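You operate a simulated robot arm through the tools that you are given. There is no shell and no other tool. Be economical: measure what you need, move in short steps, check, and stop when the job is done.

You run a simulated robot arm. Do the job below in one go: nothing can be reset, and whatever is moved stays where it is left.

JOB
Fetch the jar marked "bands" from the top of the long table and stand it on the near shelf under the long table. Take the blue line card that says "62" from the top of the long table and leave it on the yellow panel. Put one of the seals from the top of the long table on the top of the small white table. Turn the eyelet dial to 10 mm. Take the orange harness grip and put it on the blue plate. Put the purple cone on the shelf under the narrow pine table away on the top of the table with the wood edge. Stack the tall box that says "95" from the upper near shelf of the bench on top of the tall box that says "56". Any order will do. Set down upright: jar, purple cone.

It is judged by the outcome, as a careful person would: the job done as asked, and still so three seconds after it is handed in. It fails if anything else is knocked over, pushed out of place, dropped, spilled or broken. A push-on lid holds only when it is set on centred and level and pressed home; a screw cap is set on level and turned clockwise until tight.

ROBOT AND FRAMES
A 7-joint arm with a two-finger parallel gripper on a trunk, on a base that drives. Base frame: it is fixed to the floor where the robot stands at the start and does not move with it; the origin is under the middle of the robot, x ahead of it, y to its left, z up; the surface under the hand at the start is at about z = 0.92. Units: m, rad, N and s.
With the tool pointing down near the work surface it reaches from about 0.3 to 0.72 m from the robot's upright axis, wherever it stands. Its first joint turns from -2.897 to 2.897 rad. Places, roughly: blue line card [0.25, 0.5, 1]; blue plate [1, -2.5, 1]; eyelet dial [1.2, 0.6, 0.9]; near shelf under the long table [0.5, 0, 0.5]; orange harness grip (14x5x4 cm) [2.7, 1.1, 0.7]; pink jar, purple jar [0.25, 0, 1]; purple cone (6x6x11 cm) [3.1, -0.2, 0.4]; seal [0.5, 0.75, 1]; tall box [2.75, -1, 0.5]; top of the small white table [3.1, 1.2, 0.7]; top of the table with the wood edge [0.2, -7, 0.8]; yellow panel [0.5, 0.25, 1]. Payload 3.43 kg.
The TCP is the grasp point between the finger pads, 0.034 m short of the fingertips. In the tool frame z runs along the fingers and y along their closing line. The gripper opens to 0.128 m. The fingers are 0.024 m wide and 0.012 m thick; the gripper's body (0.048 by 0.13 m) begins 0.096 m behind the TCP.
Orientation is told as [roll, pitch, yaw] about the base's x, y, z axes, in that order, counted from this pose: with the fingers straight down and closing along the base's y, the tool's x points along the base's -x, its y along +y and its z along -z.

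CONTROLS
- The arm moves only by the tool apply_moves. Its argument "moves" is a list of rows, each a list of 3 entries, a list of its own where there are three numbers: the shift along the tool's x, y, z in m, then the turn, a rotation vector about the tool's x, y, z in rad, then the opening, from 0 (shut) to 1 (fully open). In form: [[[x, y, z], [rx, ry, rz], gripper], ...]. A call has 1 to 10 rows; each row shifts and turns the commanded pose from where the row before left it, along the tool's axes as they then stand. Rows are played at 5 a second. More than 0.05 m and 0.15 rad between two rows, or a gripper value outside its range, and nothing of the call is played. Where a pose cannot be reached the arm comes as near as it can. A force on the tool above 40 N (or 10 N above the force at the start of the call, whichever is more), or a blocked arm, ends the call early, and 0.2 s more pass. Each finger travels about 0.108 m/s and halts on what it meets, pressing with about 30 N; the grip force reading is that of the motor and also rises with nothing between the fingers. The clock runs only during rows and for 0.2 s after the last one: add rows that do not move to give the fingers time. The reply holds the time, the measured pose of the TCP, the force on the tool along the base axes, the opening and the grip force, in the units named above and with some noise, with the torque about the TCP (base axes, N m) and any sound that the robot's microphone picked up, and new pictures: "views" is both (left out), scene, wrist or none.
- Cameras (640 x 400 px; columns grow to the right, rows downward): "scene" is now at [-0.012, 0.154, 1.5011]; the picture's right is [0.20, -0.98, 0.00], its down [-0.74, -0.15, -0.66] and it looks along [0.65, 0.13, -0.75] (base axes); focal length 271 px, centre (320, 200). "wrist" rides on the gripper at [0.076, -0.011, -0.16] in the tool frame; the picture's right is [0.15, 0.99, 0.00], its down [-0.88, 0.13, -0.46] and it looks along [-0.45, 0.07, 0.89] (tool axes); focal length 234 px, centre (320, 200). There is no depth. A picture from a camera that has moved, and an enlarged one, comes with that camera's place and axes in the base frame and with its lens.
- raise_lower(by): slides the trunk up (or, below 0, down) by that many m; the arm and the scene camera ride with it, the base frame stays. It gives what a move gives, with no picture.
- drive_base(legs): drives the robot by 1 to 6 legs, each [ahead, left, turn to the left] in m, m and rad, along the robot's own axes; the way and the turn of a leg run together, so that a leg with both is an arc; at most 1.5 m and 3.142 rad a leg. The arm and the cameras ride along, it lands a little off, and it stops where it bumps. It gives what a move gives, and a new picture of the scene camera.
- turn_head(pan, tilt): turns the head with the scene camera to pan (to the left, within 1.501 rad either way) and tilt (down, from -0.506 to 1.204), counted from straight ahead of the robot. It gives what a move gives, and a new picture of the scene camera.
- inspect(camera, box): a new picture of the part [left, top, right, bottom] of that camera's present view, enlarged. It takes no simulated time.
- hand_in(): hands the job in; it is judged then, once.

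Work in short steps. Places have to be worked out from the pictures, the camera data and where the tool is seen: move nearer, look again, correct. Check each grasp and each placing, and mend what went wrong. You have 196 turns and 260 pictures in all, those below and enlarged ones among them. Open the gripper and draw the arm clear of the work before you hand the job in, unless the task says otherwise; then end with one line.

The tools are called after "Call:" by a JSON object that holds its "method" and its "body". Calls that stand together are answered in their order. apply_moves: Moves the arm, as the interface text tells. Its arguments: {"type":"object","properties":{"moves":{"type":"array"},"views":{"type":"string","enum":["both","scene","wrist","none"]}},"required":["moves"]} The other tools are called the same way: raise_lower (by) slides the trunk up or down; drive_base (legs) drives the base; turn_head (pan, tilt) turns the head that bears the scene camera; inspect (camera, box) takes an enlarged picture of a part of a camera's view; hand_in () hands the job in.

At the start:

```text
time_s: 0.0
position: [0.3961, 0.1476, 1.2287]
tool_rot: [-0.001, 0.002, 0.0]
wrist_force: [-0.2, 0.3, -0.4]
torque: [0.02, 0.02, -0.03]
grip_width: 0.1281
grip_force: 0.0
trunk travel left (down, up): [-0.225, 0.099]
robot x, y, heading: [-0.001, 0.0002, -0.003]
head pan, tilt: [0.204, 0.85]
```

scene: 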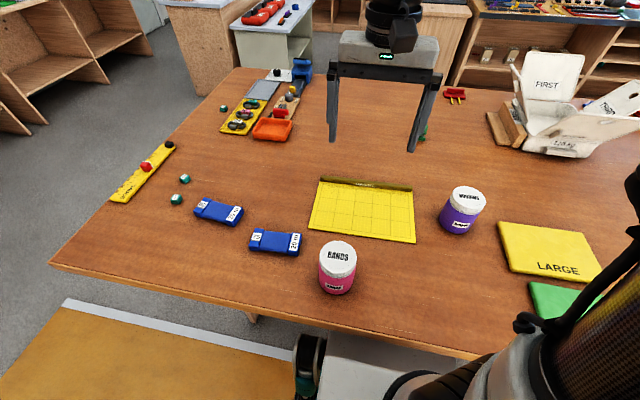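
wrist: 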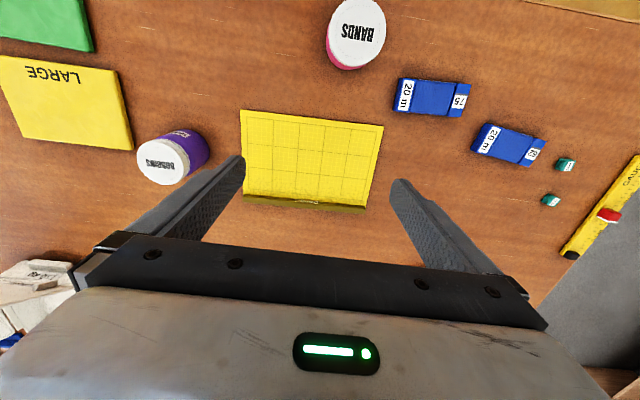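

The pictures show the long table with two jars, two blue cards and seals. I enlarge the parts with labels to read them.

Call:
{"method": "inspect", "body": {"camera": "scene", "box": [160, 160, 320, 260]}}

Call:
{"method": "inspect", "body": {"camera": "scene", "box": [300, 170, 500, 300]}}

Call:
{"method": "inspect", "body": {"camera": "scene", "box": [200, 50, 320, 150]}}

Call:
{"method": "inspect", "body": {"camera": "wrist", "box": [380, 60, 580, 180]}}

```text
4.00 times, centred on (240, 210) of scene
camera zoom: at [-0.012, 0.154, 1.5011], right [0.2, -0.98, 0.0], down [-0.74, -0.15, -0.66], along [0.65, 0.13, -0.75], focal length 1083 px, centre (640, 160)
```

zoom: 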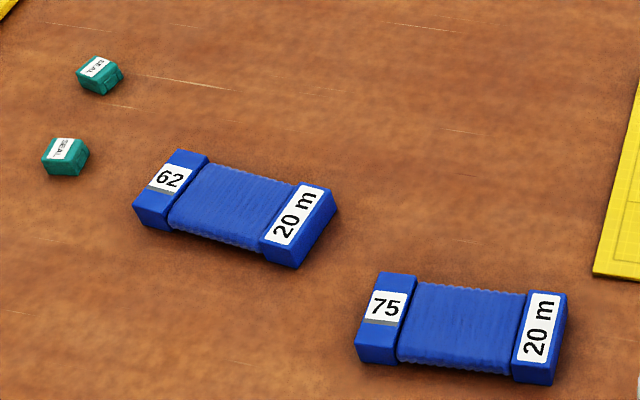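

```text
3.08 times, centred on (400, 235) of scene
camera zoom: at [-0.012, 0.154, 1.5011], right [0.2, -0.98, 0.0], down [-0.74, -0.15, -0.66], along [0.65, 0.13, -0.75], focal length 833 px, centre (74, 92)
```

zoom: 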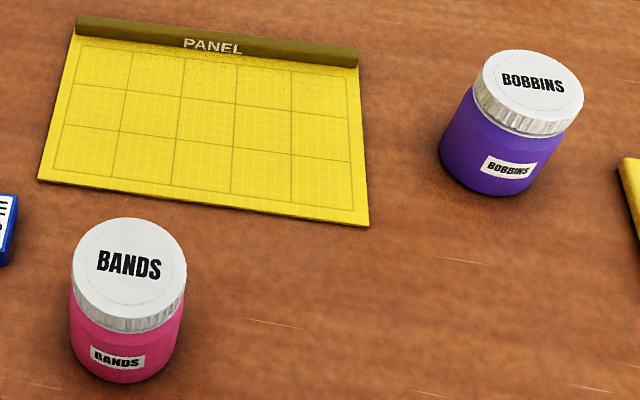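

```text
4.00 times, centred on (260, 100) of scene
camera zoom: at [-0.012, 0.154, 1.5011], right [0.2, -0.98, 0.0], down [-0.74, -0.15, -0.66], along [0.65, 0.13, -0.75], focal length 1083 px, centre (560, 600)
```

zoom: 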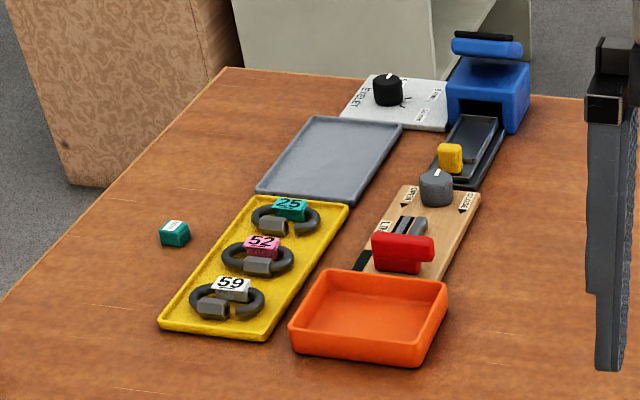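

```text
3.20 times, centred on (480, 120) of wrist
camera zoom: at [0.3209, 0.1353, 1.3882], right [-0.15, 0.99, 0.0], down [0.88, 0.13, 0.46], along [0.45, 0.07, -0.89], focal length 749 px, centre (-192, 456)
```

zoom: 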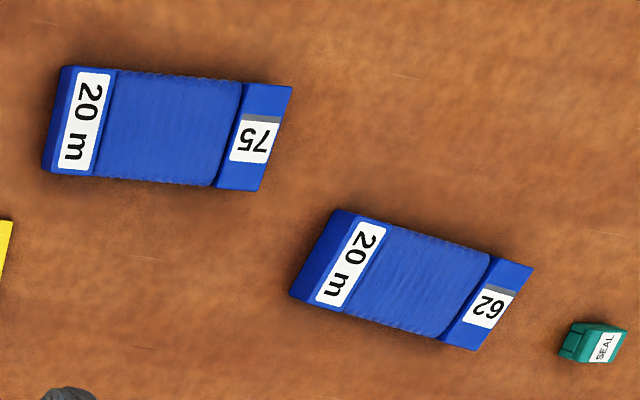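

Card "62" is at about (0.38, 0.515), its long axis nearly along y; the panel covers x 0.385–0.56, y 0–0.26. I move over the card first.

Call:
{"method": "apply_moves", "body": {"moves": [[[0.002, 0.046, 0], [0, 0, 0], 1], [[0.002, 0.046, 0], [0, 0, 0], 1], [[0.002, 0.046, 0], [0, 0, 0], 1], [[0.002, 0.046, 0], [0, 0, 0], 1], [[0.002, 0.046, 0], [0, 0, 0], 1], [[0.002, 0.046, 0], [0, 0, 0], 1], [[0.002, 0.046, 0], [0, 0, 0], 1], [[0.003, 0.046, 0], [0, 0, 0], 1]], "views": "none"}}

Call:
{"method": "apply_moves", "body": {"moves": [[[0, 0, 0.015], [0, 0, -0.145], 1], [[0, 0, 0.015], [0, 0, -0.145], 1], [[0, 0, 0.015], [0, 0, -0.145], 1], [[0, 0, 0.015], [0, 0, -0.145], 1], [[0, 0, 0.015], [0, 0, -0.145], 1], [[0, 0, 0.015], [0, 0, -0.145], 1], [[0, 0, 0.015], [0, 0, -0.145], 1], [[0, 0, 0.015], [0, 0, -0.145], 1], [[0, 0, 0.015], [0, 0, -0.145], 1], [[0, 0, 0.015], [0, 0, -0.145], 1]]}}

```text
time_s: 1.8
position: [0.3792, 0.5153, 1.2253]
tool_rot: [-0.003, 0.001, 0.001]
wrist_force: [-0.4, -0.3, 0.9]
torque: [-0.02, -0.02, 0.02]
grip_width: 0.128
grip_force: 0.0
trunk travel left (down, up): [-0.225, 0.099]
robot x, y, heading: [0.0006, -0.0008, 0.001]
head pan, tilt: [0.204, 0.85]
```

```text
time_s: 4.0
position: [0.3787, 0.5145, 1.0772]
tool_rot: [0.0, 0.001, 1.452]
wrist_force: [0.9, 0.4, -0.3]
torque: [-0.02, -0.02, -0.01]
grip_width: 0.1277
grip_force: 0.0
trunk travel left (down, up): [-0.225, 0.099]
robot x, y, heading: [-0.0022, 0.0011, 0.001]
head pan, tilt: [0.204, 0.85]
camera scene: at [-0.012, 0.1541, 1.5011], right [0.2, -0.98, 0.0], down [-0.74, -0.15, -0.66], along [0.65, 0.13, -0.75], focal length 271 px, centre (320, 200)
camera wrist: at [0.3813, 0.4374, 1.2378], right [-1.0, -0.03, 0.0], down [-0.03, 0.89, 0.46], along [-0.01, 0.46, -0.89], focal length 234 px, centre (320, 200)
```

scene: 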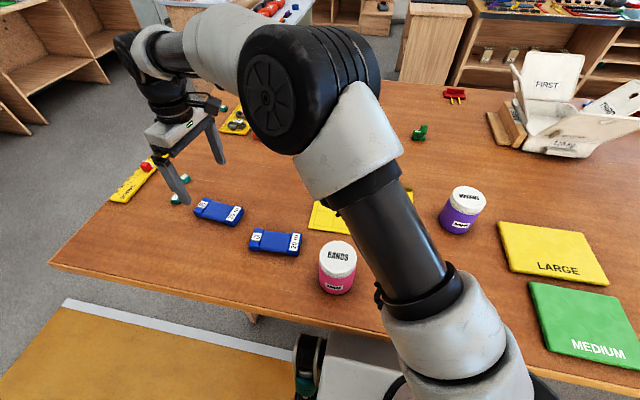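
wrist: 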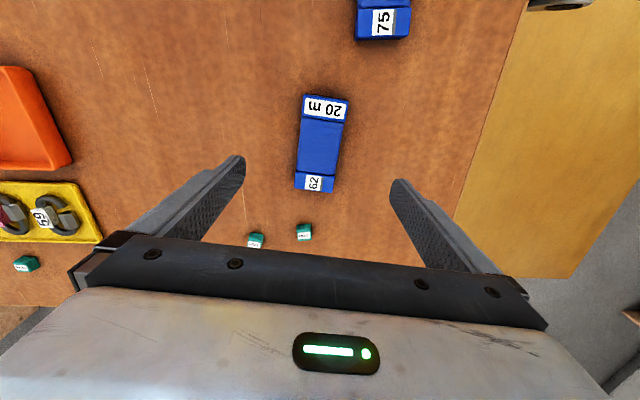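

The fingers straddle the card and it is well centred. I go down to z ≈ 0.957 and close.

Call:
{"method": "apply_moves", "body": {"moves": [[[0, 0, 0.03], [0, 0, 0], 1], [[0, 0, 0.03], [0, 0, 0.03], 1], [[0, 0, 0.03], [0, 0, 0], 1], [[0, 0, 0.028], [0, 0, 0], 1], [[0, 0, 0], [0, 0, 0], 0.3], [[0, 0, 0], [0, 0, 0], 0.1], [[0, 0, 0], [0, 0, 0], 0.1], [[0, 0, 0], [0, 0, 0], 0.1]], "views": "wrist"}}

```text
time_s: 5.8
position: [0.3804, 0.5152, 0.9615]
tool_rot: [0.0, -0.001, 1.421]
wrist_force: [0.4, -0.4, -1.9]
torque: [-0.02, 0.0, 0.0]
grip_width: 0.053
grip_force: 29.6
trunk travel left (down, up): [-0.225, 0.099]
robot x, y, heading: [0.0003, 0.0005, -0.001]
head pan, tilt: [0.204, 0.85]
camera wrist: at [0.3796, 0.438, 1.121], right [-1.0, 0.0, 0.0], down [0.0, 0.89, 0.46], along [0.0, 0.46, -0.89], focal length 234 px, centre (320, 200)
```

wrist: 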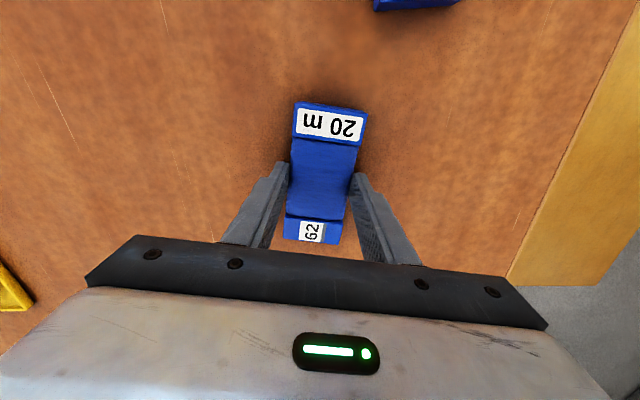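

Card gripped at 5.3 cm. I lift it and carry it over the panel centre (0.465, 0.13).

Call:
{"method": "apply_moves", "body": {"moves": [[[0, 0, -0.04], [0, 0, 0], 0.1], [[0, 0, -0.04], [0, 0, 0], 0.1], [[0, 0, -0.03], [0, 0, 0], 0.1]], "views": "none"}}

Call:
{"method": "apply_moves", "body": {"moves": [[[0.0409, -0.0157, 0], [0, 0, 0], 0.1], [[0.0409, -0.0157, 0], [0, 0, 0], 0.1], [[0.0409, -0.0157, 0], [0, 0, 0], 0.1], [[0.0409, -0.0157, 0], [0, 0, 0], 0.1], [[0.0409, -0.0157, 0], [0, 0, 0], 0.1], [[0.0409, -0.0157, 0], [0, 0, 0], 0.1], [[0.0409, -0.0157, 0], [0, 0, 0], 0.1], [[0.0409, -0.0157, 0], [0, 0, 0], 0.1], [[0.0409, -0.0157, 0], [0, 0, 0], 0.1], [[0, 0, 0], [0, 0, 0], 0.1]]}}

```text
time_s: 6.6
position: [0.3797, 0.5165, 1.0708]
tool_rot: [-0.001, 0.002, 1.419]
wrist_force: [0.6, -0.1, 0.1]
torque: [0.0, -0.01, 0.0]
grip_width: 0.0127
grip_force: 0.0
trunk travel left (down, up): [-0.225, 0.099]
robot x, y, heading: [0.0027, -0.0024, 0.001]
head pan, tilt: [0.204, 0.85]
```

```text
time_s: 8.8
position: [0.4649, 0.1287, 1.0699]
tool_rot: [0.0, 0.0, 1.421]
wrist_force: [0.0, -0.6, 0.0]
torque: [0.07, 0.02, -0.04]
grip_width: 0.0127
grip_force: 0.0
trunk travel left (down, up): [-0.225, 0.099]
robot x, y, heading: [-0.0007, 0.0023, -0.002]
head pan, tilt: [0.204, 0.85]
camera scene: at [-0.012, 0.1538, 1.5012], right [0.2, -0.98, 0.0], down [-0.74, -0.15, -0.66], along [0.65, 0.13, -0.75], focal length 271 px, centre (320, 200)
camera wrist: at [0.4647, 0.0506, 1.2297], right [-1.0, 0.0, 0.0], down [0.0, 0.89, 0.46], along [0.0, 0.46, -0.89], focal length 234 px, centre (320, 200)
```

scene: 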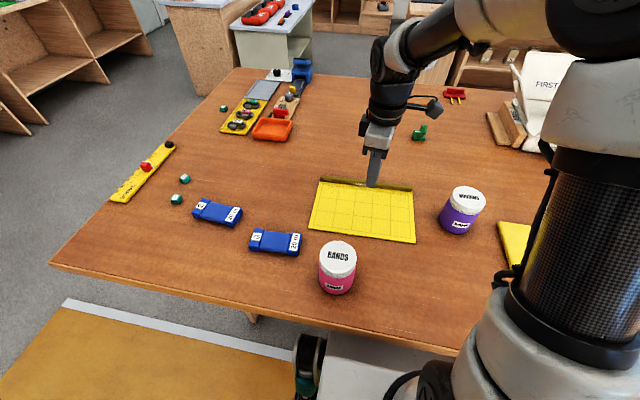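
wrist: 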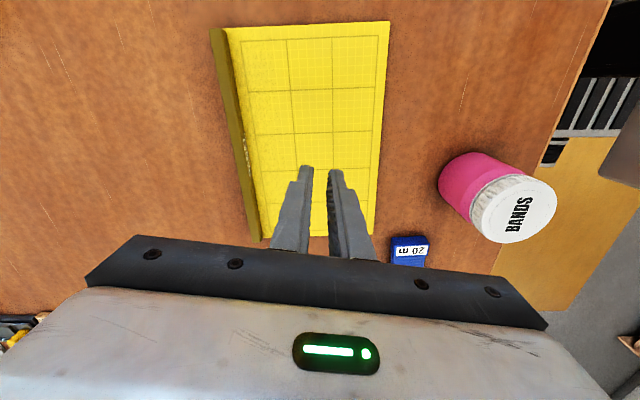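

The card slipped out on lifting, so the grip was too shallow; it still lies where it was. I go back and look at it from above.

Call:
{"method": "apply_moves", "body": {"moves": [[[-0.0409, 0.0157, 0], [0, 0, 0], 1], [[-0.0409, 0.0157, 0], [0, 0, 0], 1], [[-0.0409, 0.0157, 0], [0, 0, 0], 1], [[-0.0409, 0.0157, 0], [0, 0, 0], 1], [[-0.0409, 0.0157, 0], [0, 0, 0], 1], [[-0.0409, 0.0157, 0], [0, 0, 0], 1], [[-0.0409, 0.0157, 0], [0, 0, 0], 1], [[-0.0409, 0.0157, 0], [0, 0, 0], 1], [[-0.0409, 0.0157, 0], [0, 0, 0], 1]], "views": "none"}}

Call:
{"method": "apply_moves", "body": {"moves": [[[0, 0, 0.03], [0, 0, 0], 1], [[0, 0, 0.03], [0, 0, 0], 1], [[0, 0, 0.02], [0, 0, 0], 1]], "views": "wrist"}}

```text
time_s: 10.8
position: [0.3813, 0.5154, 1.0697]
tool_rot: [0.0, 0.001, 1.423]
wrist_force: [0.7, -0.5, -0.9]
torque: [0.05, 0.01, -0.01]
grip_width: 0.128
grip_force: 0.1
trunk travel left (down, up): [-0.225, 0.099]
robot x, y, heading: [0.0012, 0.0016, -0.002]
head pan, tilt: [0.204, 0.85]
```

```text
time_s: 11.6
position: [0.3802, 0.515, 0.9893]
tool_rot: [-0.001, -0.002, 1.42]
wrist_force: [-1.0, -0.7, 0.2]
torque: [0.02, -0.02, 0.05]
grip_width: 0.128
grip_force: 0.1
trunk travel left (down, up): [-0.225, 0.099]
robot x, y, heading: [0.0009, 0.0035, -0.002]
head pan, tilt: [0.204, 0.85]
camera wrist: at [0.3799, 0.4372, 1.1496], right [-1.0, 0.0, 0.0], down [0.0, 0.89, 0.46], along [0.0, 0.46, -0.89], focal length 234 px, centre (320, 200)
```

wrist: 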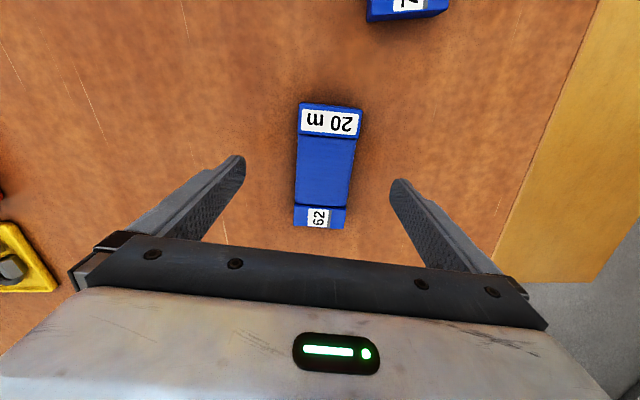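

The card's axis is 4° off the tool's, so I turn a bit, go deeper (z 0.954) and grip again.

Call:
{"method": "apply_moves", "body": {"moves": [[[0, 0, 0.01], [0, 0, -0.07], 1], [[0, 0, 0.015], [0, 0, 0], 1], [[0, 0, 0.01], [0, 0, 0], 1], [[0, 0, 0.001], [0, 0, 0], 1]], "views": "none"}}

Call:
{"method": "apply_moves", "body": {"moves": [[[0, 0, 0], [0, 0, 0], 0.3], [[0, 0, 0], [0, 0, 0], 0.1], [[0, 0, 0], [0, 0, 0], 0], [[0, 0, 0], [0, 0, 0], 0], [[0, 0, 0], [0, 0, 0], 0], [[0, 0, -0.015], [0, 0, 0], 0], [[0, 0, -0.015], [0, 0, 0], 0]], "views": "wrist"}}

```text
time_s: 12.6
position: [0.3782, 0.515, 0.9535]
tool_rot: [0.0, 0.0, 1.491]
wrist_force: [-0.1, -0.3, -0.9]
torque: [0.01, -0.01, 0.0]
grip_width: 0.1278
grip_force: 0.1
trunk travel left (down, up): [-0.225, 0.099]
robot x, y, heading: [0.0018, -0.0018, 0.006]
head pan, tilt: [0.204, 0.85]
```

```text
time_s: 14.2
position: [0.3792, 0.5161, 0.9844]
tool_rot: [0.0, 0.0, 1.49]
wrist_force: [0.3, -0.2, -0.1]
torque: [-0.02, 0.0, 0.05]
grip_width: 0.0529
grip_force: 30.2
trunk travel left (down, up): [-0.225, 0.099]
robot x, y, heading: [-0.0046, -0.0007, -0.001]
head pan, tilt: [0.204, 0.85]
camera wrist: at [0.384, 0.4386, 1.1434], right [-1.0, -0.07, 0.0], down [-0.06, 0.89, 0.46], along [-0.03, 0.46, -0.89], focal length 234 px, centre (320, 200)
```

wrist: 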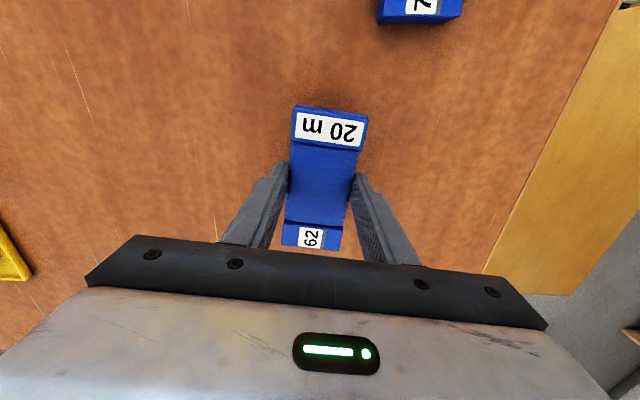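

The card is held now. I lift it 7 cm more and carry it to the panel.

Call:
{"method": "apply_moves", "body": {"moves": [[[0, 0, -0.03], [0, 0, 0], 0], [[0, 0, -0.03], [0, 0, 0], 0], [[0, 0, -0.015], [0, 0, 0], 0]], "views": "none"}}

Call:
{"method": "apply_moves", "body": {"moves": [[[0.042, -0.013, 0], [0, 0, 0], 0], [[0.042, -0.013, 0], [0, 0, 0], 0], [[0.042, -0.013, 0], [0, 0, 0], 0], [[0.042, -0.013, 0], [0, 0, 0], 0], [[0.042, -0.013, 0], [0, 0, 0], 0], [[0.042, -0.013, 0], [0, 0, 0], 0], [[0.042, -0.013, 0], [0, 0, 0], 0], [[0.042, -0.013, 0], [0, 0, 0], 0], [[0.042, -0.013, 0], [0, 0, 0], 0], [[0, 0, 0], [0, 0, 0], 0]], "views": "wrist"}}

```text
time_s: 15.0
position: [0.3797, 0.5137, 1.0573]
tool_rot: [0.001, -0.001, 1.491]
wrist_force: [0.2, 0.5, 0.2]
torque: [0.01, 0.0, 0.0]
grip_width: 0.0532
grip_force: 29.6
trunk travel left (down, up): [-0.225, 0.099]
robot x, y, heading: [-0.0001, 0.0006, -0.0]
head pan, tilt: [0.204, 0.85]
```

```text
time_s: 17.2
position: [0.4654, 0.1296, 1.0606]
tool_rot: [-0.002, 0.0, 1.49]
wrist_force: [0.3, 0.8, -1.0]
torque: [0.0, 0.0, 0.01]
grip_width: 0.0533
grip_force: 30.5
trunk travel left (down, up): [-0.225, 0.099]
robot x, y, heading: [-0.0006, -0.001, 0.003]
head pan, tilt: [0.204, 0.85]
camera wrist: at [0.4699, 0.053, 1.2213], right [-1.0, -0.07, 0.0], down [-0.06, 0.89, 0.46], along [-0.03, 0.46, -0.89], focal length 234 px, centre (320, 200)
```

wrist: 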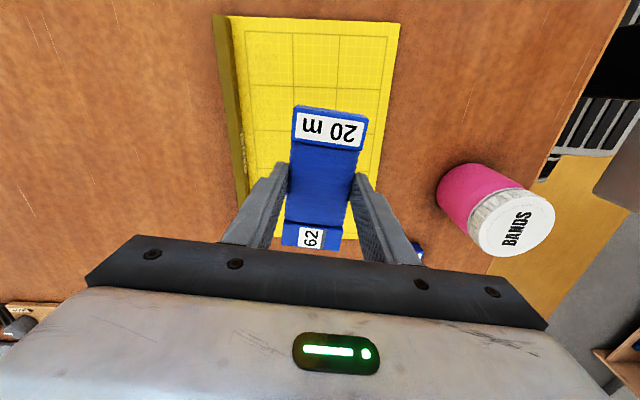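

I lower the card onto the panel, then open partly and rise.

Call:
{"method": "apply_moves", "body": {"moves": [[[0, 0, 0.03], [0, 0, 0], 0], [[0, 0, 0.03], [0, 0, 0], 0], [[0, 0, 0.025], [0, 0, 0], 0], [[0, 0, 0.008], [0, 0, 0], 0], [[0, 0, 0.004], [0, 0, 0], 0]], "views": "none"}}

```text
time_s: 18.4
position: [0.4663, 0.1275, 0.9637]
tool_rot: [0.0, 0.0, 1.49]
wrist_force: [0.0, -0.3, -0.7]
torque: [0.01, 0.0, 0.01]
grip_width: 0.0532
grip_force: 29.7
trunk travel left (down, up): [-0.225, 0.099]
robot x, y, heading: [-0.0004, 0.001, -0.001]
head pan, tilt: [0.204, 0.85]
```

No contact felt yet; I lower in 2 mm steps.

Call:
{"method": "apply_moves", "body": {"moves": [[[0, 0, 0.002], [0, 0, 0], 0], [[0, 0, 0.002], [0, 0, 0], 0]], "views": "none"}}

```text
time_s: 19.0
position: [0.4664, 0.1294, 0.9587]
tool_rot: [0.0, 0.0, 1.49]
wrist_force: [0.6, 0.6, -1.5]
torque: [-0.02, 0.02, -0.01]
grip_width: 0.053
grip_force: 29.6
trunk travel left (down, up): [-0.225, 0.099]
robot x, y, heading: [-0.0016, 0.0007, 0.0]
head pan, tilt: [0.204, 0.85]
```

Card bottom must be at the panel within a millimetre or two. I release and rise.

Call:
{"method": "apply_moves", "body": {"moves": [[[0, 0, 0.001], [0, 0, 0], 0.35], [[0, 0, 0], [0, 0, 0], 0.6], [[0, 0, 0], [0, 0, 0], 0.6], [[0, 0, -0.04], [0, 0, 0], 0.6], [[0, 0, -0.04], [0, 0, 0], 0.6], [[0, 0, -0.04], [0, 0, 0], 0.8]], "views": "wrist"}}

```text
time_s: 20.4
position: [0.466, 0.1281, 1.0766]
tool_rot: [0.0, 0.0, 1.49]
wrist_force: [0.2, 0.5, 1.1]
torque: [0.03, 0.03, -0.01]
grip_width: 0.1024
grip_force: 0.0
trunk travel left (down, up): [-0.225, 0.099]
robot x, y, heading: [-0.0022, 0.0, 0.005]
head pan, tilt: [0.204, 0.85]
camera wrist: at [0.4714, 0.0521, 1.2362], right [-1.0, -0.07, 0.0], down [-0.06, 0.89, 0.46], along [-0.03, 0.45, -0.89], focal length 234 px, centre (320, 200)
```

wrist: 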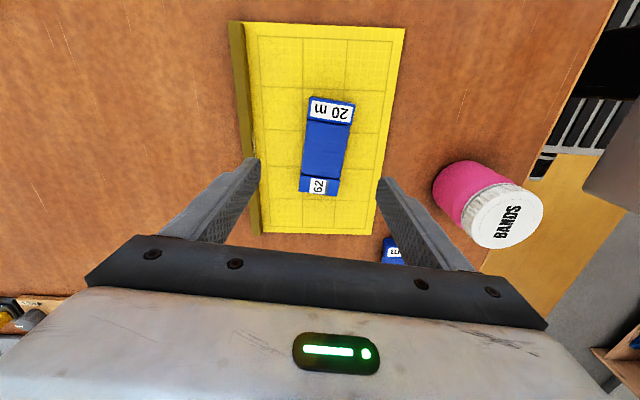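

The card lies flat on the panel. Next I raise the hand, back off, and look under the table for the near shelf.

Call:
{"method": "apply_moves", "body": {"moves": [[[0, 0, -0.05], [0, 0, 0], 1], [[0, 0, -0.05], [0, 0, 0], 1], [[0, 0, -0.05], [0, 0, 0], 1]], "views": "none"}}

Call:
{"method": "drive_base", "body": {"legs": [[-0.7, 0, 0]]}}

Call:
{"method": "turn_head", "body": {"pan": 0, "tilt": 0.7}}

```text
time_s: 21.2
position: [0.4666, 0.1271, 1.227]
tool_rot: [0.001, 0.001, 1.49]
wrist_force: [0.4, 0.0, 0.1]
torque: [0.01, 0.03, -0.02]
grip_width: 0.1278
grip_force: 0.0
trunk travel left (down, up): [-0.225, 0.099]
robot x, y, heading: [0.0011, -0.0038, 0.001]
head pan, tilt: [0.204, 0.85]
```

```text
time_s: 25.0
position: [-0.2331, 0.1274, 1.2271]
tool_rot: [-0.001, -0.001, 1.491]
wrist_force: [-0.5, 1.0, -0.2]
torque: [0.01, 0.01, -0.01]
grip_width: 0.1278
grip_force: 0.0
trunk travel left (down, up): [-0.225, 0.099]
robot x, y, heading: [-0.701, 0.001, 0.0]
head pan, tilt: [0.204, 0.85]
camera scene: at [-0.7109, 0.1541, 1.5011], right [0.2, -0.98, 0.0], down [-0.74, -0.15, -0.66], along [0.65, 0.13, -0.75], focal length 271 px, centre (320, 200)
```

scene: 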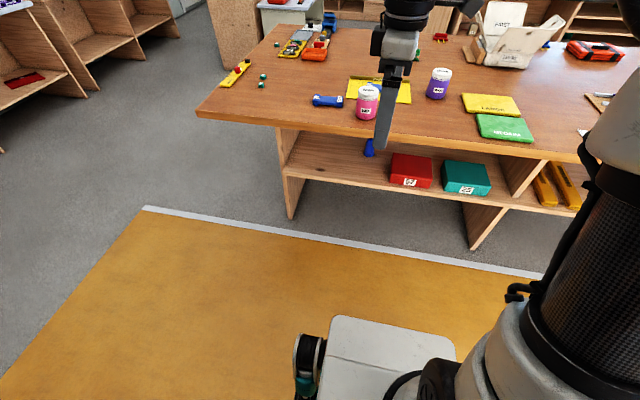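

```text
time_s: 25.8
position: [-0.2329, 0.1264, 1.2257]
tool_rot: [-0.001, -0.001, 1.491]
wrist_force: [-0.3, -0.5, 0.2]
torque: [0.02, 0.01, 0.03]
grip_width: 0.128
grip_force: 0.0
trunk travel left (down, up): [-0.225, 0.099]
robot x, y, heading: [-0.7009, 0.0021, 0.0]
head pan, tilt: [0.0, 0.7]
camera scene: at [-0.7025, 0.1383, 1.5133], right [0.0, -1.0, 0.0], down [-0.64, 0.0, -0.76], along [0.76, 0.0, -0.64], focal length 271 px, centre (320, 200)
```

scene: 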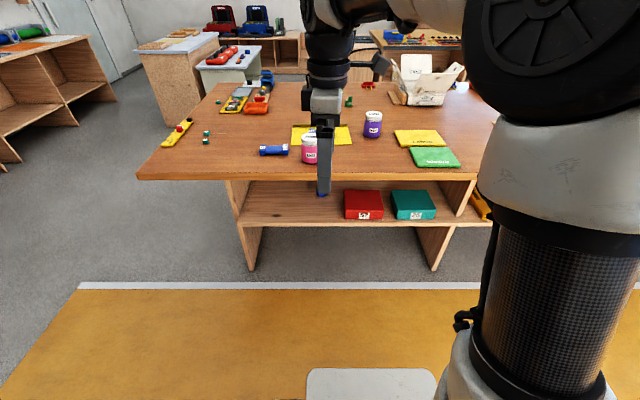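

Call:
{"method": "inspect", "body": {"camera": "scene", "box": [220, 90, 460, 240]}}

```text
2.67 times, centred on (340, 165) of scene
camera zoom: at [-0.7025, 0.1383, 1.5133], right [0.0, -1.0, 0.0], down [-0.64, 0.0, -0.76], along [0.76, 0.0, -0.64], focal length 722 px, centre (267, 293)
```

zoom: 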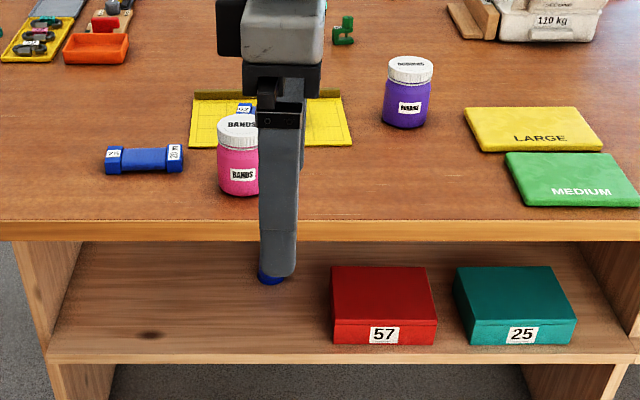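

There's room on the shelf's left part. I lower the trunk 0.2 m for a second viewpoint so I can work out the shelf height and depth.

Call:
{"method": "raise_lower", "body": {"by": -0.2}}

Call:
{"method": "turn_head", "body": {"pan": 0.1, "tilt": 0.6}}

Call:
{"method": "inspect", "body": {"camera": "scene", "box": [220, 70, 460, 220]}}

```text
time_s: 27.9
position: [-0.2321, 0.1268, 1.0264]
tool_rot: [0.001, 0.0, 1.49]
wrist_force: [-0.2, -0.1, 0.2]
torque: [0.02, -0.01, 0.01]
grip_width: 0.1279
grip_force: 0.1
trunk travel left (down, up): [-0.025, 0.299]
robot x, y, heading: [-0.7013, 0.0005, -0.0]
head pan, tilt: [0.0, 0.7]
```

```text
time_s: 28.6
position: [-0.2332, 0.1256, 1.0263]
tool_rot: [-0.001, -0.001, 1.49]
wrist_force: [0.2, -0.5, -1.2]
torque: [-0.03, 0.0, -0.01]
grip_width: 0.128
grip_force: 0.0
trunk travel left (down, up): [-0.025, 0.299]
robot x, y, heading: [-0.6977, 0.0021, 0.002]
head pan, tilt: [0.099, 0.6]
camera scene: at [-0.6995, 0.147, 1.322], right [0.1, -1.0, 0.0], down [-0.56, -0.06, -0.82], along [0.82, 0.08, -0.57], focal length 271 px, centre (320, 200)
```

scene: 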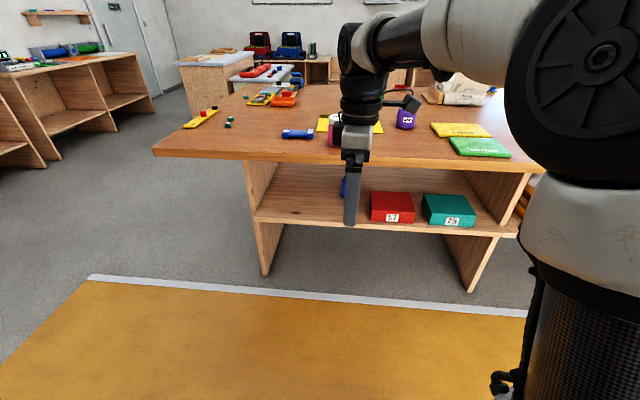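

```text
2.67 times, centred on (340, 145) of scene
camera zoom: at [-0.6995, 0.147, 1.322], right [0.1, -1.0, 0.0], down [-0.56, -0.06, -0.82], along [0.82, 0.08, -0.57], focal length 722 px, centre (267, 347)
```

zoom: 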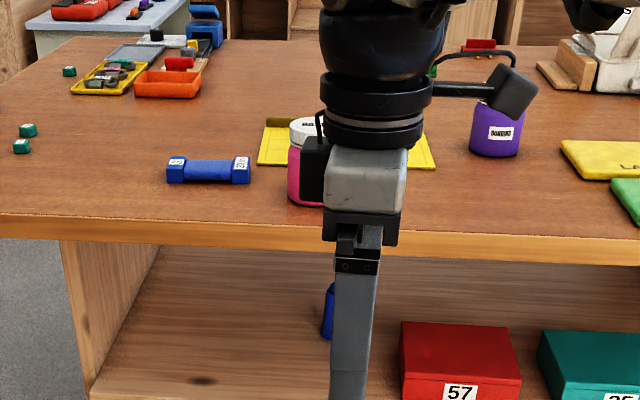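

Shelf top comes out near z = 0.50, front edge x ≈ 0.30, free spot near (0.42, 0.33). The jar stands at about (0.25, 0.17); I'll grip it with a horizontal hand, camera above, so I first turn the hand about.

Call:
{"method": "apply_moves", "body": {"moves": [[[0, 0, 0], [0, 0, -0.15], 1], [[0, 0, 0], [0, 0, -0.15], 1], [[0, 0, 0], [0, 0, -0.15], 1], [[0, 0, 0], [0, 0, -0.15], 1], [[0, 0, 0], [0, 0, -0.15], 1], [[0, 0, 0], [0, 0, -0.15], 1], [[0, 0, 0], [0, 0, -0.15], 1], [[0, 0, 0], [0, 0, -0.15], 1], [[0, 0, 0], [0, 0, -0.15], 1], [[0, 0, 0], [0, 0, -0.15], 1]], "views": "none"}}

Call:
{"method": "apply_moves", "body": {"moves": [[[0, 0, 0], [0, 0, -0.15], 1], [[0.04, 0, 0], [0, 0, 0], 1], [[0.04, 0, 0], [0, 0, 0], 1], [[0.04, 0, 0], [0, 0, 0], 1], [[0.04, 0, 0], [0, 0, 0], 1]], "views": "none"}}

Call:
{"method": "apply_moves", "body": {"moves": [[[0, 0, 0], [0, 0.145, 0], 1], [[0, 0, 0], [0, 0.145, 0], 1], [[0, 0, 0], [0, 0.145, 0], 1], [[0, 0, 0], [0, 0.145, 0], 1], [[0, 0, 0], [0, 0.145, 0], 1], [[0, 0, 0], [0, 0.145, 0], 1], [[0, 0, 0], [0, 0.145, 0], 1], [[0, 0, 0], [0, 0.145, 0], 1], [[0, 0, 0], [0, 0.145, 0], 1], [[0, 0, 0], [0, 0.145, 0], 1]]}}

```text
time_s: 30.8
position: [-0.2331, 0.1272, 1.0263]
tool_rot: [0.0, -0.002, 2.992]
wrist_force: [-0.1, -0.6, -0.3]
torque: [0.01, -0.02, -0.01]
grip_width: 0.1281
grip_force: 0.1
trunk travel left (down, up): [-0.025, 0.299]
robot x, y, heading: [-0.7001, 0.0012, 0.004]
head pan, tilt: [0.099, 0.6]
```

```text
time_s: 32.0
position: [-0.0719, 0.1249, 1.027]
tool_rot: [0.0, -0.001, 3.141]
wrist_force: [-0.7, -0.1, 0.1]
torque: [0.02, -0.05, 0.02]
grip_width: 0.128
grip_force: 0.2
trunk travel left (down, up): [-0.025, 0.299]
robot x, y, heading: [-0.6977, -0.0043, -0.0]
head pan, tilt: [0.099, 0.6]
```

```text
time_s: 34.2
position: [-0.0731, 0.1272, 1.0254]
tool_rot: [-0.008, 1.451, 3.132]
wrist_force: [0.5, 0.1, 0.1]
torque: [0.01, 0.0, 0.05]
grip_width: 0.1278
grip_force: 0.1
trunk travel left (down, up): [-0.025, 0.299]
robot x, y, heading: [-0.6999, -0.001, -0.001]
head pan, tilt: [0.099, 0.6]
camera scene: at [-0.6997, 0.1469, 1.322], right [0.1, -1.0, 0.0], down [-0.56, -0.06, -0.83], along [0.82, 0.08, -0.56], focal length 271 px, centre (320, 200)
camera wrist: at [-0.2222, 0.1372, 1.1203], right [0.02, -0.99, 0.14], down [-0.56, -0.13, -0.82], along [0.83, -0.07, -0.55], focal length 234 px, centre (320, 200)
```

scene: 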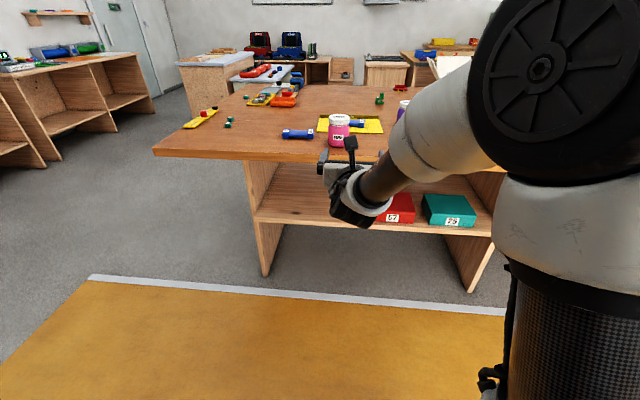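
wrist: 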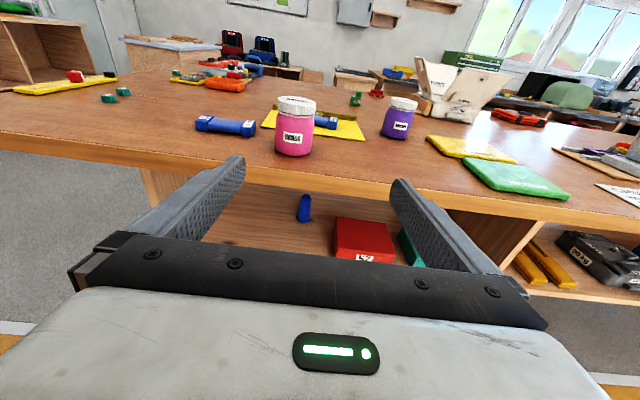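

The hand points forward with the camera above; the jar is at about (0.26, 0.17). I level the hand, align it at y 0.17 and z 0.967, then drive up 0.2 m.

Call:
{"method": "apply_moves", "body": {"moves": [[[0, 0, 0], [0, 0.12, 0], 1], [[-0.03, -0.022, 0], [0, 0, 0], 1], [[-0.03, -0.021, 0], [0, 0, 0], 1]], "views": "none"}}

Call:
{"method": "drive_base", "body": {"legs": [[0.2, 0, 0]]}}

Call:
{"method": "apply_moves", "body": {"moves": [[[0, 0, 0.01], [0, 0, 0], 1]], "views": "wrist"}}

```text
time_s: 35.0
position: [-0.0733, 0.171, 0.9651]
tool_rot: [-2.159, 1.571, 0.982]
wrist_force: [0.5, 0.4, -0.9]
torque: [0.0, -0.04, 0.03]
grip_width: 0.128
grip_force: 0.1
trunk travel left (down, up): [-0.025, 0.299]
robot x, y, heading: [-0.7, 0.0018, -0.001]
head pan, tilt: [0.099, 0.6]
```

```text
time_s: 36.6
position: [0.1306, 0.1682, 0.9655]
tool_rot: [-0.472, 1.57, 2.665]
wrist_force: [0.5, -0.3, 0.4]
torque: [0.02, -0.02, -0.03]
grip_width: 0.1281
grip_force: 0.0
trunk travel left (down, up): [-0.025, 0.299]
robot x, y, heading: [-0.4968, -0.0005, -0.003]
head pan, tilt: [0.099, 0.6]
camera scene: at [-0.4963, 0.1466, 1.322], right [0.1, -1.0, 0.0], down [-0.56, -0.05, -0.83], along [0.82, 0.08, -0.56], focal length 271 px, centre (320, 200)
```

scene: 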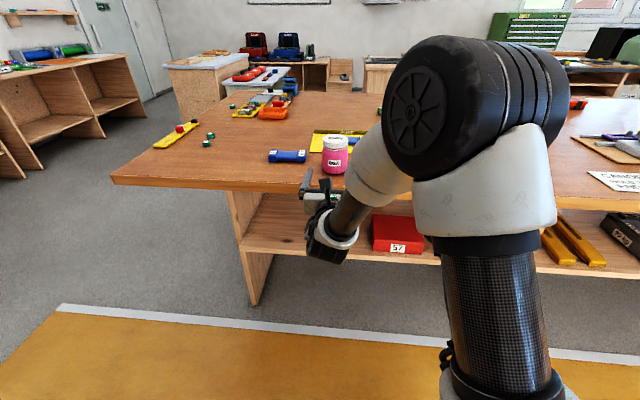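

```text
time_s: 37.0
position: [0.1406, 0.168, 0.9647]
tool_rot: [-2.529, 1.57, 0.609]
wrist_force: [0.0, -0.7, 0.1]
torque: [-0.02, -0.03, -0.01]
grip_width: 0.1279
grip_force: 0.0
trunk travel left (down, up): [-0.025, 0.299]
robot x, y, heading: [-0.4929, 0.0003, 0.001]
head pan, tilt: [0.099, 0.6]
camera wrist: at [-0.0194, 0.1788, 1.0411], right [-0.01, -0.99, 0.15], down [-0.46, -0.13, -0.88], along [0.89, -0.07, -0.45], focal length 234 px, centre (320, 200)
```

wrist: 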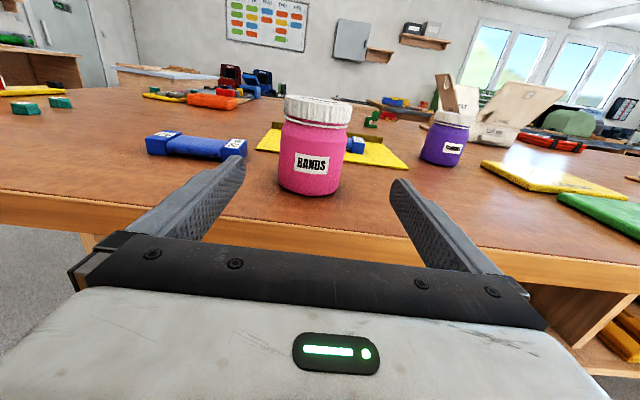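

Jar is at about (0.27, 0.172); card "75" sits close on the left, so I narrow the fingers to 10 cm, go forward and grip.

Call:
{"method": "apply_moves", "body": {"moves": [[[0, -0.004, 0.02], [0, 0, 0], 0.78], [[0, 0, 0.03], [0, 0, 0], 0.78], [[0, 0, 0.03], [0, 0, 0], 0.78], [[0, 0, 0.03], [0, 0, 0], 0.78], [[0, 0, 0.012], [0, 0, 0], 0.78], [[0, 0, 0], [0, 0, 0], 0.78]], "views": "wrist"}}

```text
time_s: 38.4
position: [0.2618, 0.1707, 0.9637]
tool_rot: [0.232, 1.571, -2.915]
wrist_force: [0.0, -0.4, 0.6]
torque: [0.0, -0.01, 0.0]
grip_width: 0.0998
grip_force: 0.0
trunk travel left (down, up): [-0.025, 0.299]
robot x, y, heading: [-0.4976, 0.0027, -0.003]
head pan, tilt: [0.099, 0.6]
camera wrist: at [0.1018, 0.1824, 1.0398], right [0.0, -0.99, 0.15], down [-0.46, -0.13, -0.88], along [0.89, -0.07, -0.45], focal length 234 px, centre (320, 200)
```

wrist: 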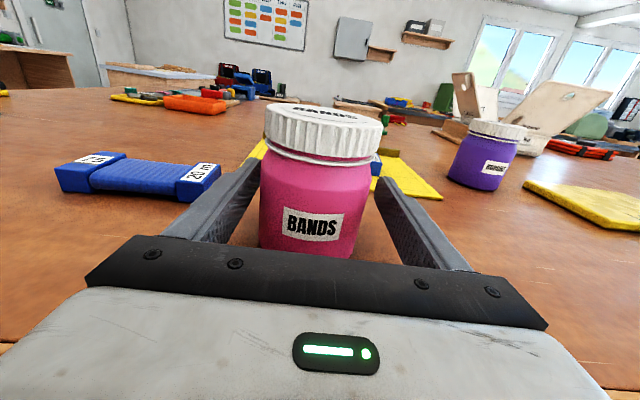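

The jar sits between the pads. I close and lift a little.

Call:
{"method": "apply_moves", "body": {"moves": [[[0, 0, 0], [0, 0, 0], 0.4], [[0, 0, 0], [0, 0, 0], 0.2], [[0, 0, 0], [0, 0, 0], 0.2], [[0, 0, 0], [0, 0, 0], 0.2], [[0.02, 0, 0], [0, 0, 0], 0.2], [[0.03, 0, 0], [0, 0, 0], 0.2], [[0.03, 0, 0], [0, 0, 0], 0.2]], "views": "wrist"}}

```text
time_s: 40.0
position: [0.2626, 0.173, 1.0449]
tool_rot: [-0.504, 1.569, 2.631]
wrist_force: [0.2, 0.8, -1.9]
torque: [-0.02, -0.01, -0.01]
grip_width: 0.0765
grip_force: 29.8
trunk travel left (down, up): [-0.025, 0.299]
robot x, y, heading: [-0.4975, -0.0021, 0.002]
head pan, tilt: [0.099, 0.6]
camera wrist: at [0.1017, 0.1834, 1.121], right [-0.01, -0.99, 0.15], down [-0.46, -0.13, -0.88], along [0.89, -0.07, -0.45], focal length 234 px, centre (320, 200)
```

wrist: 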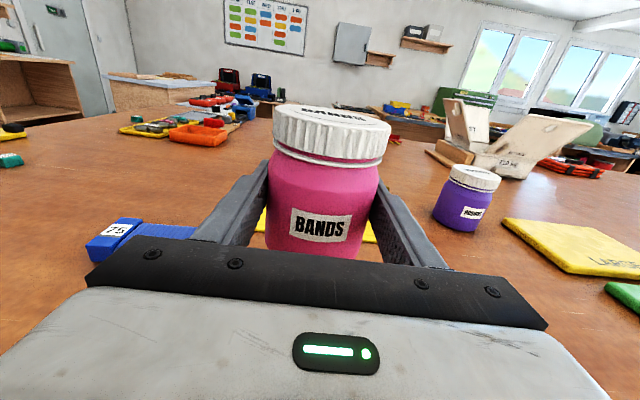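

The jar is held with a 7.65 cm grip, its base 4.4 cm below the TCP. I back out, then lower the hand to shelf level.

Call:
{"method": "drive_base", "body": {"legs": [[-0.45, 0, 0]]}}

Call:
{"method": "apply_moves", "body": {"moves": [[[-0.045, 0, 0], [0, 0, 0], 0.2], [[-0.045, 0, 0], [0, 0, 0], 0.2], [[-0.045, 0, 0], [0, 0, 0], 0.2], [[-0.045, 0, 0], [0, 0, 0], 0.2], [[-0.045, 0, 0], [0, 0, 0], 0.2], [[-0.045, 0, 0], [0, 0, 0], 0.2], [[-0.045, 0, 0], [0, 0, 0], 0.2], [[-0.045, 0, 0], [0, 0, 0], 0.2], [[-0.045, 0, 0], [0, 0, 0], 0.2]]}}

```text
time_s: 42.7
position: [-0.1834, 0.1699, 1.0446]
tool_rot: [-0.199, 1.57, 2.931]
wrist_force: [0.6, 1.1, -1.7]
torque: [-0.01, 0.02, 0.0]
grip_width: 0.0768
grip_force: 29.8
trunk travel left (down, up): [-0.025, 0.299]
robot x, y, heading: [-0.9407, 0.0032, -0.011]
head pan, tilt: [0.099, 0.6]
camera scene: at [-0.9417, 0.1495, 1.322], right [0.09, -1.0, 0.0], down [-0.56, -0.05, -0.82], along [0.82, 0.07, -0.57], focal length 271 px, centre (320, 200)
```

scene: 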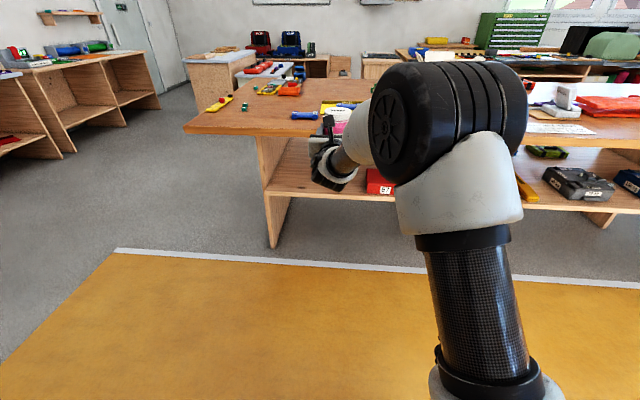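

```text
time_s: 44.7
position: [-0.1856, 0.167, 0.6421]
tool_rot: [-1.749, 1.572, 1.381]
wrist_force: [0.5, 0.0, -1.4]
torque: [0.01, 0.03, -0.03]
grip_width: 0.0768
grip_force: 29.8
trunk travel left (down, up): [-0.025, 0.299]
robot x, y, heading: [-0.9465, 0.0058, -0.006]
head pan, tilt: [0.099, 0.6]
camera scene: at [-0.9419, 0.1494, 1.3221], right [0.09, -1.0, 0.0], down [-0.56, -0.05, -0.83], along [0.82, 0.07, -0.56], focal length 271 px, centre (320, 200)
camera wrist: at [-0.3454, 0.1808, 0.7173], right [-0.01, -0.99, 0.15], down [-0.46, -0.12, -0.88], along [0.89, -0.08, -0.45], focal length 234 px, centre (320, 200)
```

scene: 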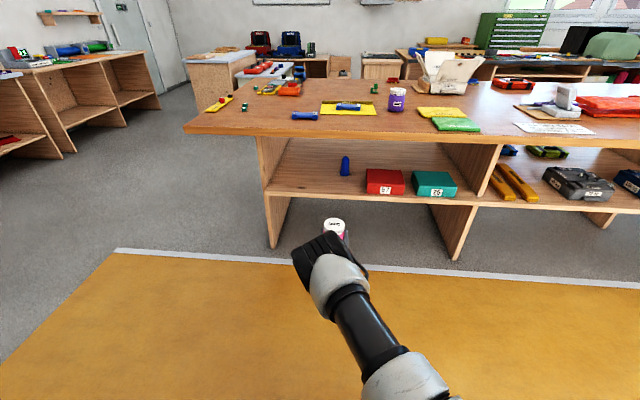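
wrist: 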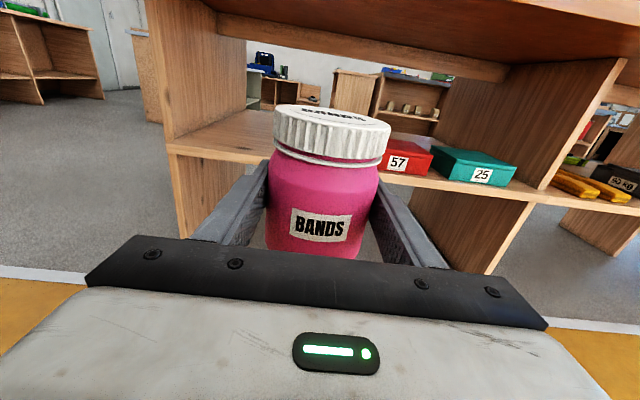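

Triangulating the red box's corner gives the shelf at z ≈ 0.505, its face near x 0.33. I shift the jar to y ≈ 0.32, z ≈ 0.58, and look before driving in.

Call:
{"method": "apply_moves", "body": {"moves": [[[-0.02, -0.05, 0], [0, 0, 0], 0.2], [[-0.02, -0.05, 0], [0, 0, 0], 0.2], [[-0.02, -0.05, 0], [0, 0, 0], 0.2]], "views": "none"}}

Call:
{"method": "drive_base", "body": {"legs": [[0.35, 0, 0]]}}

Call:
{"method": "apply_moves", "body": {"moves": [[[0, 0, 0], [0, 0, 0], 0.2]], "views": "wrist"}}

```text
refused: row 1 steps farther than a row can; nothing moved
```

```text
time_s: 47.0
position: [0.1586, 0.1613, 0.6424]
tool_rot: [-0.243, 1.57, 2.883]
wrist_force: [0.6, 0.9, -0.8]
torque: [0.02, -0.03, 0.0]
grip_width: 0.0768
grip_force: 29.9
trunk travel left (down, up): [-0.025, 0.299]
robot x, y, heading: [-0.5974, 0.0012, -0.013]
head pan, tilt: [0.099, 0.6]
camera scene: at [-0.5967, 0.1455, 1.322], right [0.09, -1.0, 0.0], down [-0.56, -0.05, -0.83], along [0.82, 0.07, -0.56], focal length 271 px, centre (320, 200)
```

scene: 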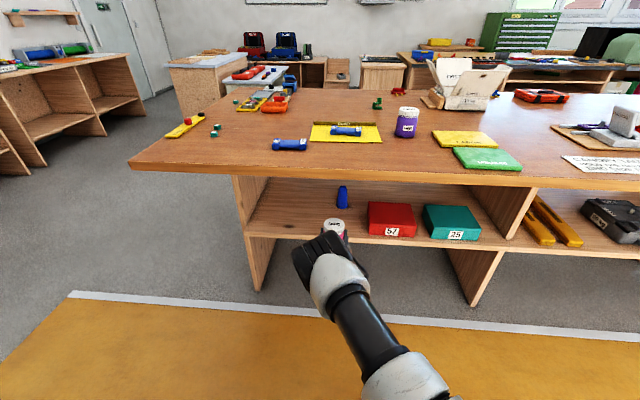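

```text
time_s: 47.4
position: [0.1593, 0.1624, 0.6416]
tool_rot: [-0.085, 1.569, 3.04]
wrist_force: [0.0, 0.3, -1.9]
torque: [-0.01, 0.01, 0.01]
grip_width: 0.0765
grip_force: 30.0
trunk travel left (down, up): [-0.025, 0.299]
robot x, y, heading: [-0.6013, -0.0036, -0.014]
head pan, tilt: [0.099, 0.6]
camera wrist: at [-0.0004, 0.174, 0.7171], right [-0.02, -0.99, 0.15], down [-0.46, -0.12, -0.88], along [0.89, -0.08, -0.45], focal length 234 px, centre (320, 200)
```

wrist: 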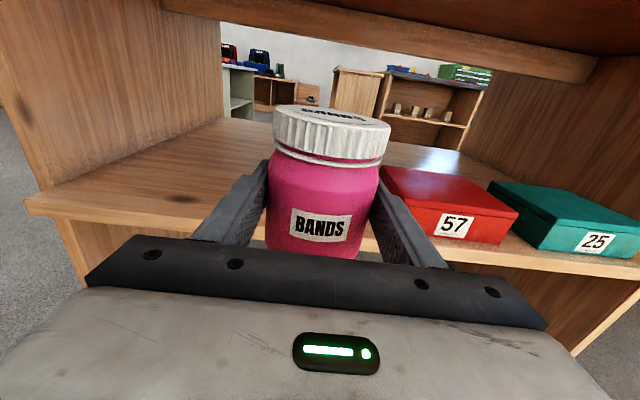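

I now shift left 0.15 m and down 6 cm in smaller rows, then ease forward with the base.

Call:
{"method": "apply_moves", "body": {"moves": [[[-0.015, -0.0375, 0], [0, 0, 0], 0.2], [[-0.015, -0.0375, 0], [0, 0, 0], 0.2], [[-0.015, -0.0375, 0], [0, 0, 0], 0.2], [[-0.015, -0.0375, 0], [0, 0, 0], 0.2]], "views": "none"}}

Call:
{"method": "drive_base", "body": {"legs": [[0.24, 0, 0]]}}

Call:
{"method": "apply_moves", "body": {"moves": [[[0, 0, 0], [0, 0, 0], 0.2]], "views": "wrist"}}

```text
time_s: 48.4
position: [0.1601, 0.3135, 0.582]
tool_rot: [0.275, 1.568, -2.882]
wrist_force: [0.2, -0.6, -0.8]
torque: [-0.01, 0.01, -0.01]
grip_width: 0.0769
grip_force: 29.3
trunk travel left (down, up): [-0.025, 0.299]
robot x, y, heading: [-0.5966, -0.0031, -0.015]
head pan, tilt: [0.099, 0.6]
```

```text
time_s: 50.2
position: [0.4, 0.3133, 0.5834]
tool_rot: [-0.168, 1.568, 2.966]
wrist_force: [0.3, -0.1, -0.7]
torque: [0.0, 0.01, 0.0]
grip_width: 0.0765
grip_force: 30.1
trunk travel left (down, up): [-0.025, 0.299]
robot x, y, heading: [-0.3596, -0.0046, -0.006]
head pan, tilt: [0.099, 0.6]
camera scene: at [-0.3576, 0.1427, 1.322], right [0.09, -1.0, 0.0], down [-0.56, -0.05, -0.83], along [0.82, 0.07, -0.56], focal length 271 px, centre (320, 200)
```

scene: 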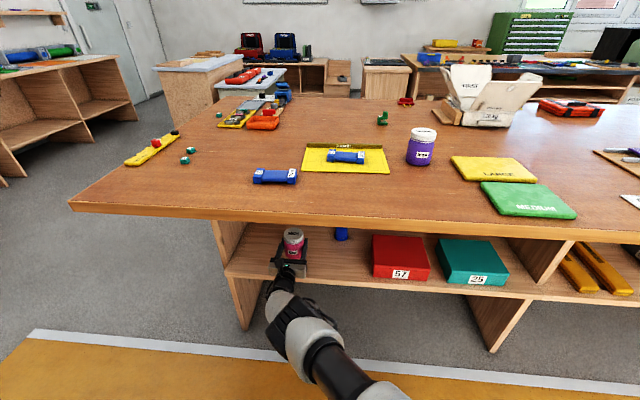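

```text
time_s: 50.6
position: [0.3997, 0.3144, 0.582]
tool_rot: [0.155, 1.569, -2.996]
wrist_force: [-0.2, 0.8, -1.5]
torque: [0.01, -0.03, -0.04]
grip_width: 0.0766
grip_force: 29.9
trunk travel left (down, up): [-0.025, 0.299]
robot x, y, heading: [-0.3572, -0.0031, -0.008]
head pan, tilt: [0.099, 0.6]
camera wrist: at [0.2402, 0.3263, 0.6581], right [-0.01, -0.99, 0.15], down [-0.46, -0.13, -0.88], along [0.89, -0.08, -0.45], focal length 234 px, centre (320, 200)
```

wrist: 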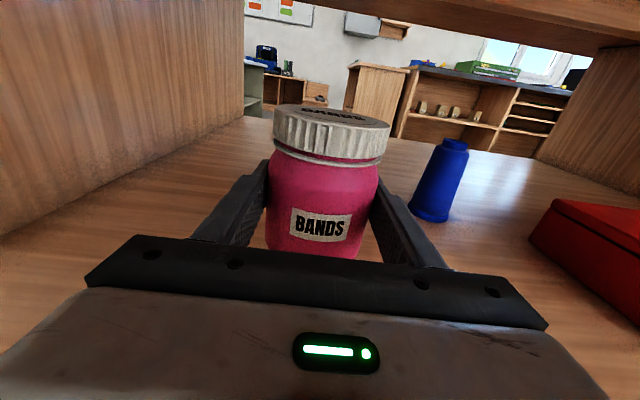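

Over the shelf, clear of the blue bobbin. I lower toward the shelf in small steps and watch the force.

Call:
{"method": "apply_moves", "body": {"moves": [[[0, 0, 0.02], [0, 0, 0], 0.2], [[-0.015, 0, 0], [0, 0, 0], 0.2], [[-0.008, 0, 0], [0, 0, 0], 0.2], [[-0.004, 0, 0], [0, 0, 0], 0.2]], "views": "none"}}

Call:
{"method": "apply_moves", "body": {"moves": [[[-0.003, 0, 0], [0, 0, 0], 0.2], [[-0.003, 0, 0], [0, 0, 0], 0.2]], "views": "none"}}

```text
time_s: 51.6
position: [0.4175, 0.3096, 0.5678]
tool_rot: [-0.083, 1.569, 3.05]
wrist_force: [0.1, 0.8, -1.3]
torque: [0.0, 0.03, 0.0]
grip_width: 0.0765
grip_force: 29.7
out of reach, approached as far as the arm can: row 2, 3
trunk travel left (down, up): [-0.025, 0.299]
robot x, y, heading: [-0.3589, -0.0009, -0.01]
head pan, tilt: [0.099, 0.6]
```

```text
time_s: 52.2
position: [0.4154, 0.3089, 0.5649]
tool_rot: [-0.105, 1.569, 3.025]
wrist_force: [0.9, -0.2, -0.6]
torque: [-0.01, 0.0, 0.01]
grip_width: 0.0768
grip_force: 30.1
out of reach, approached as far as the arm can: row 1
trunk travel left (down, up): [-0.025, 0.299]
robot x, y, heading: [-0.3615, -0.0042, -0.011]
head pan, tilt: [0.099, 0.6]
```

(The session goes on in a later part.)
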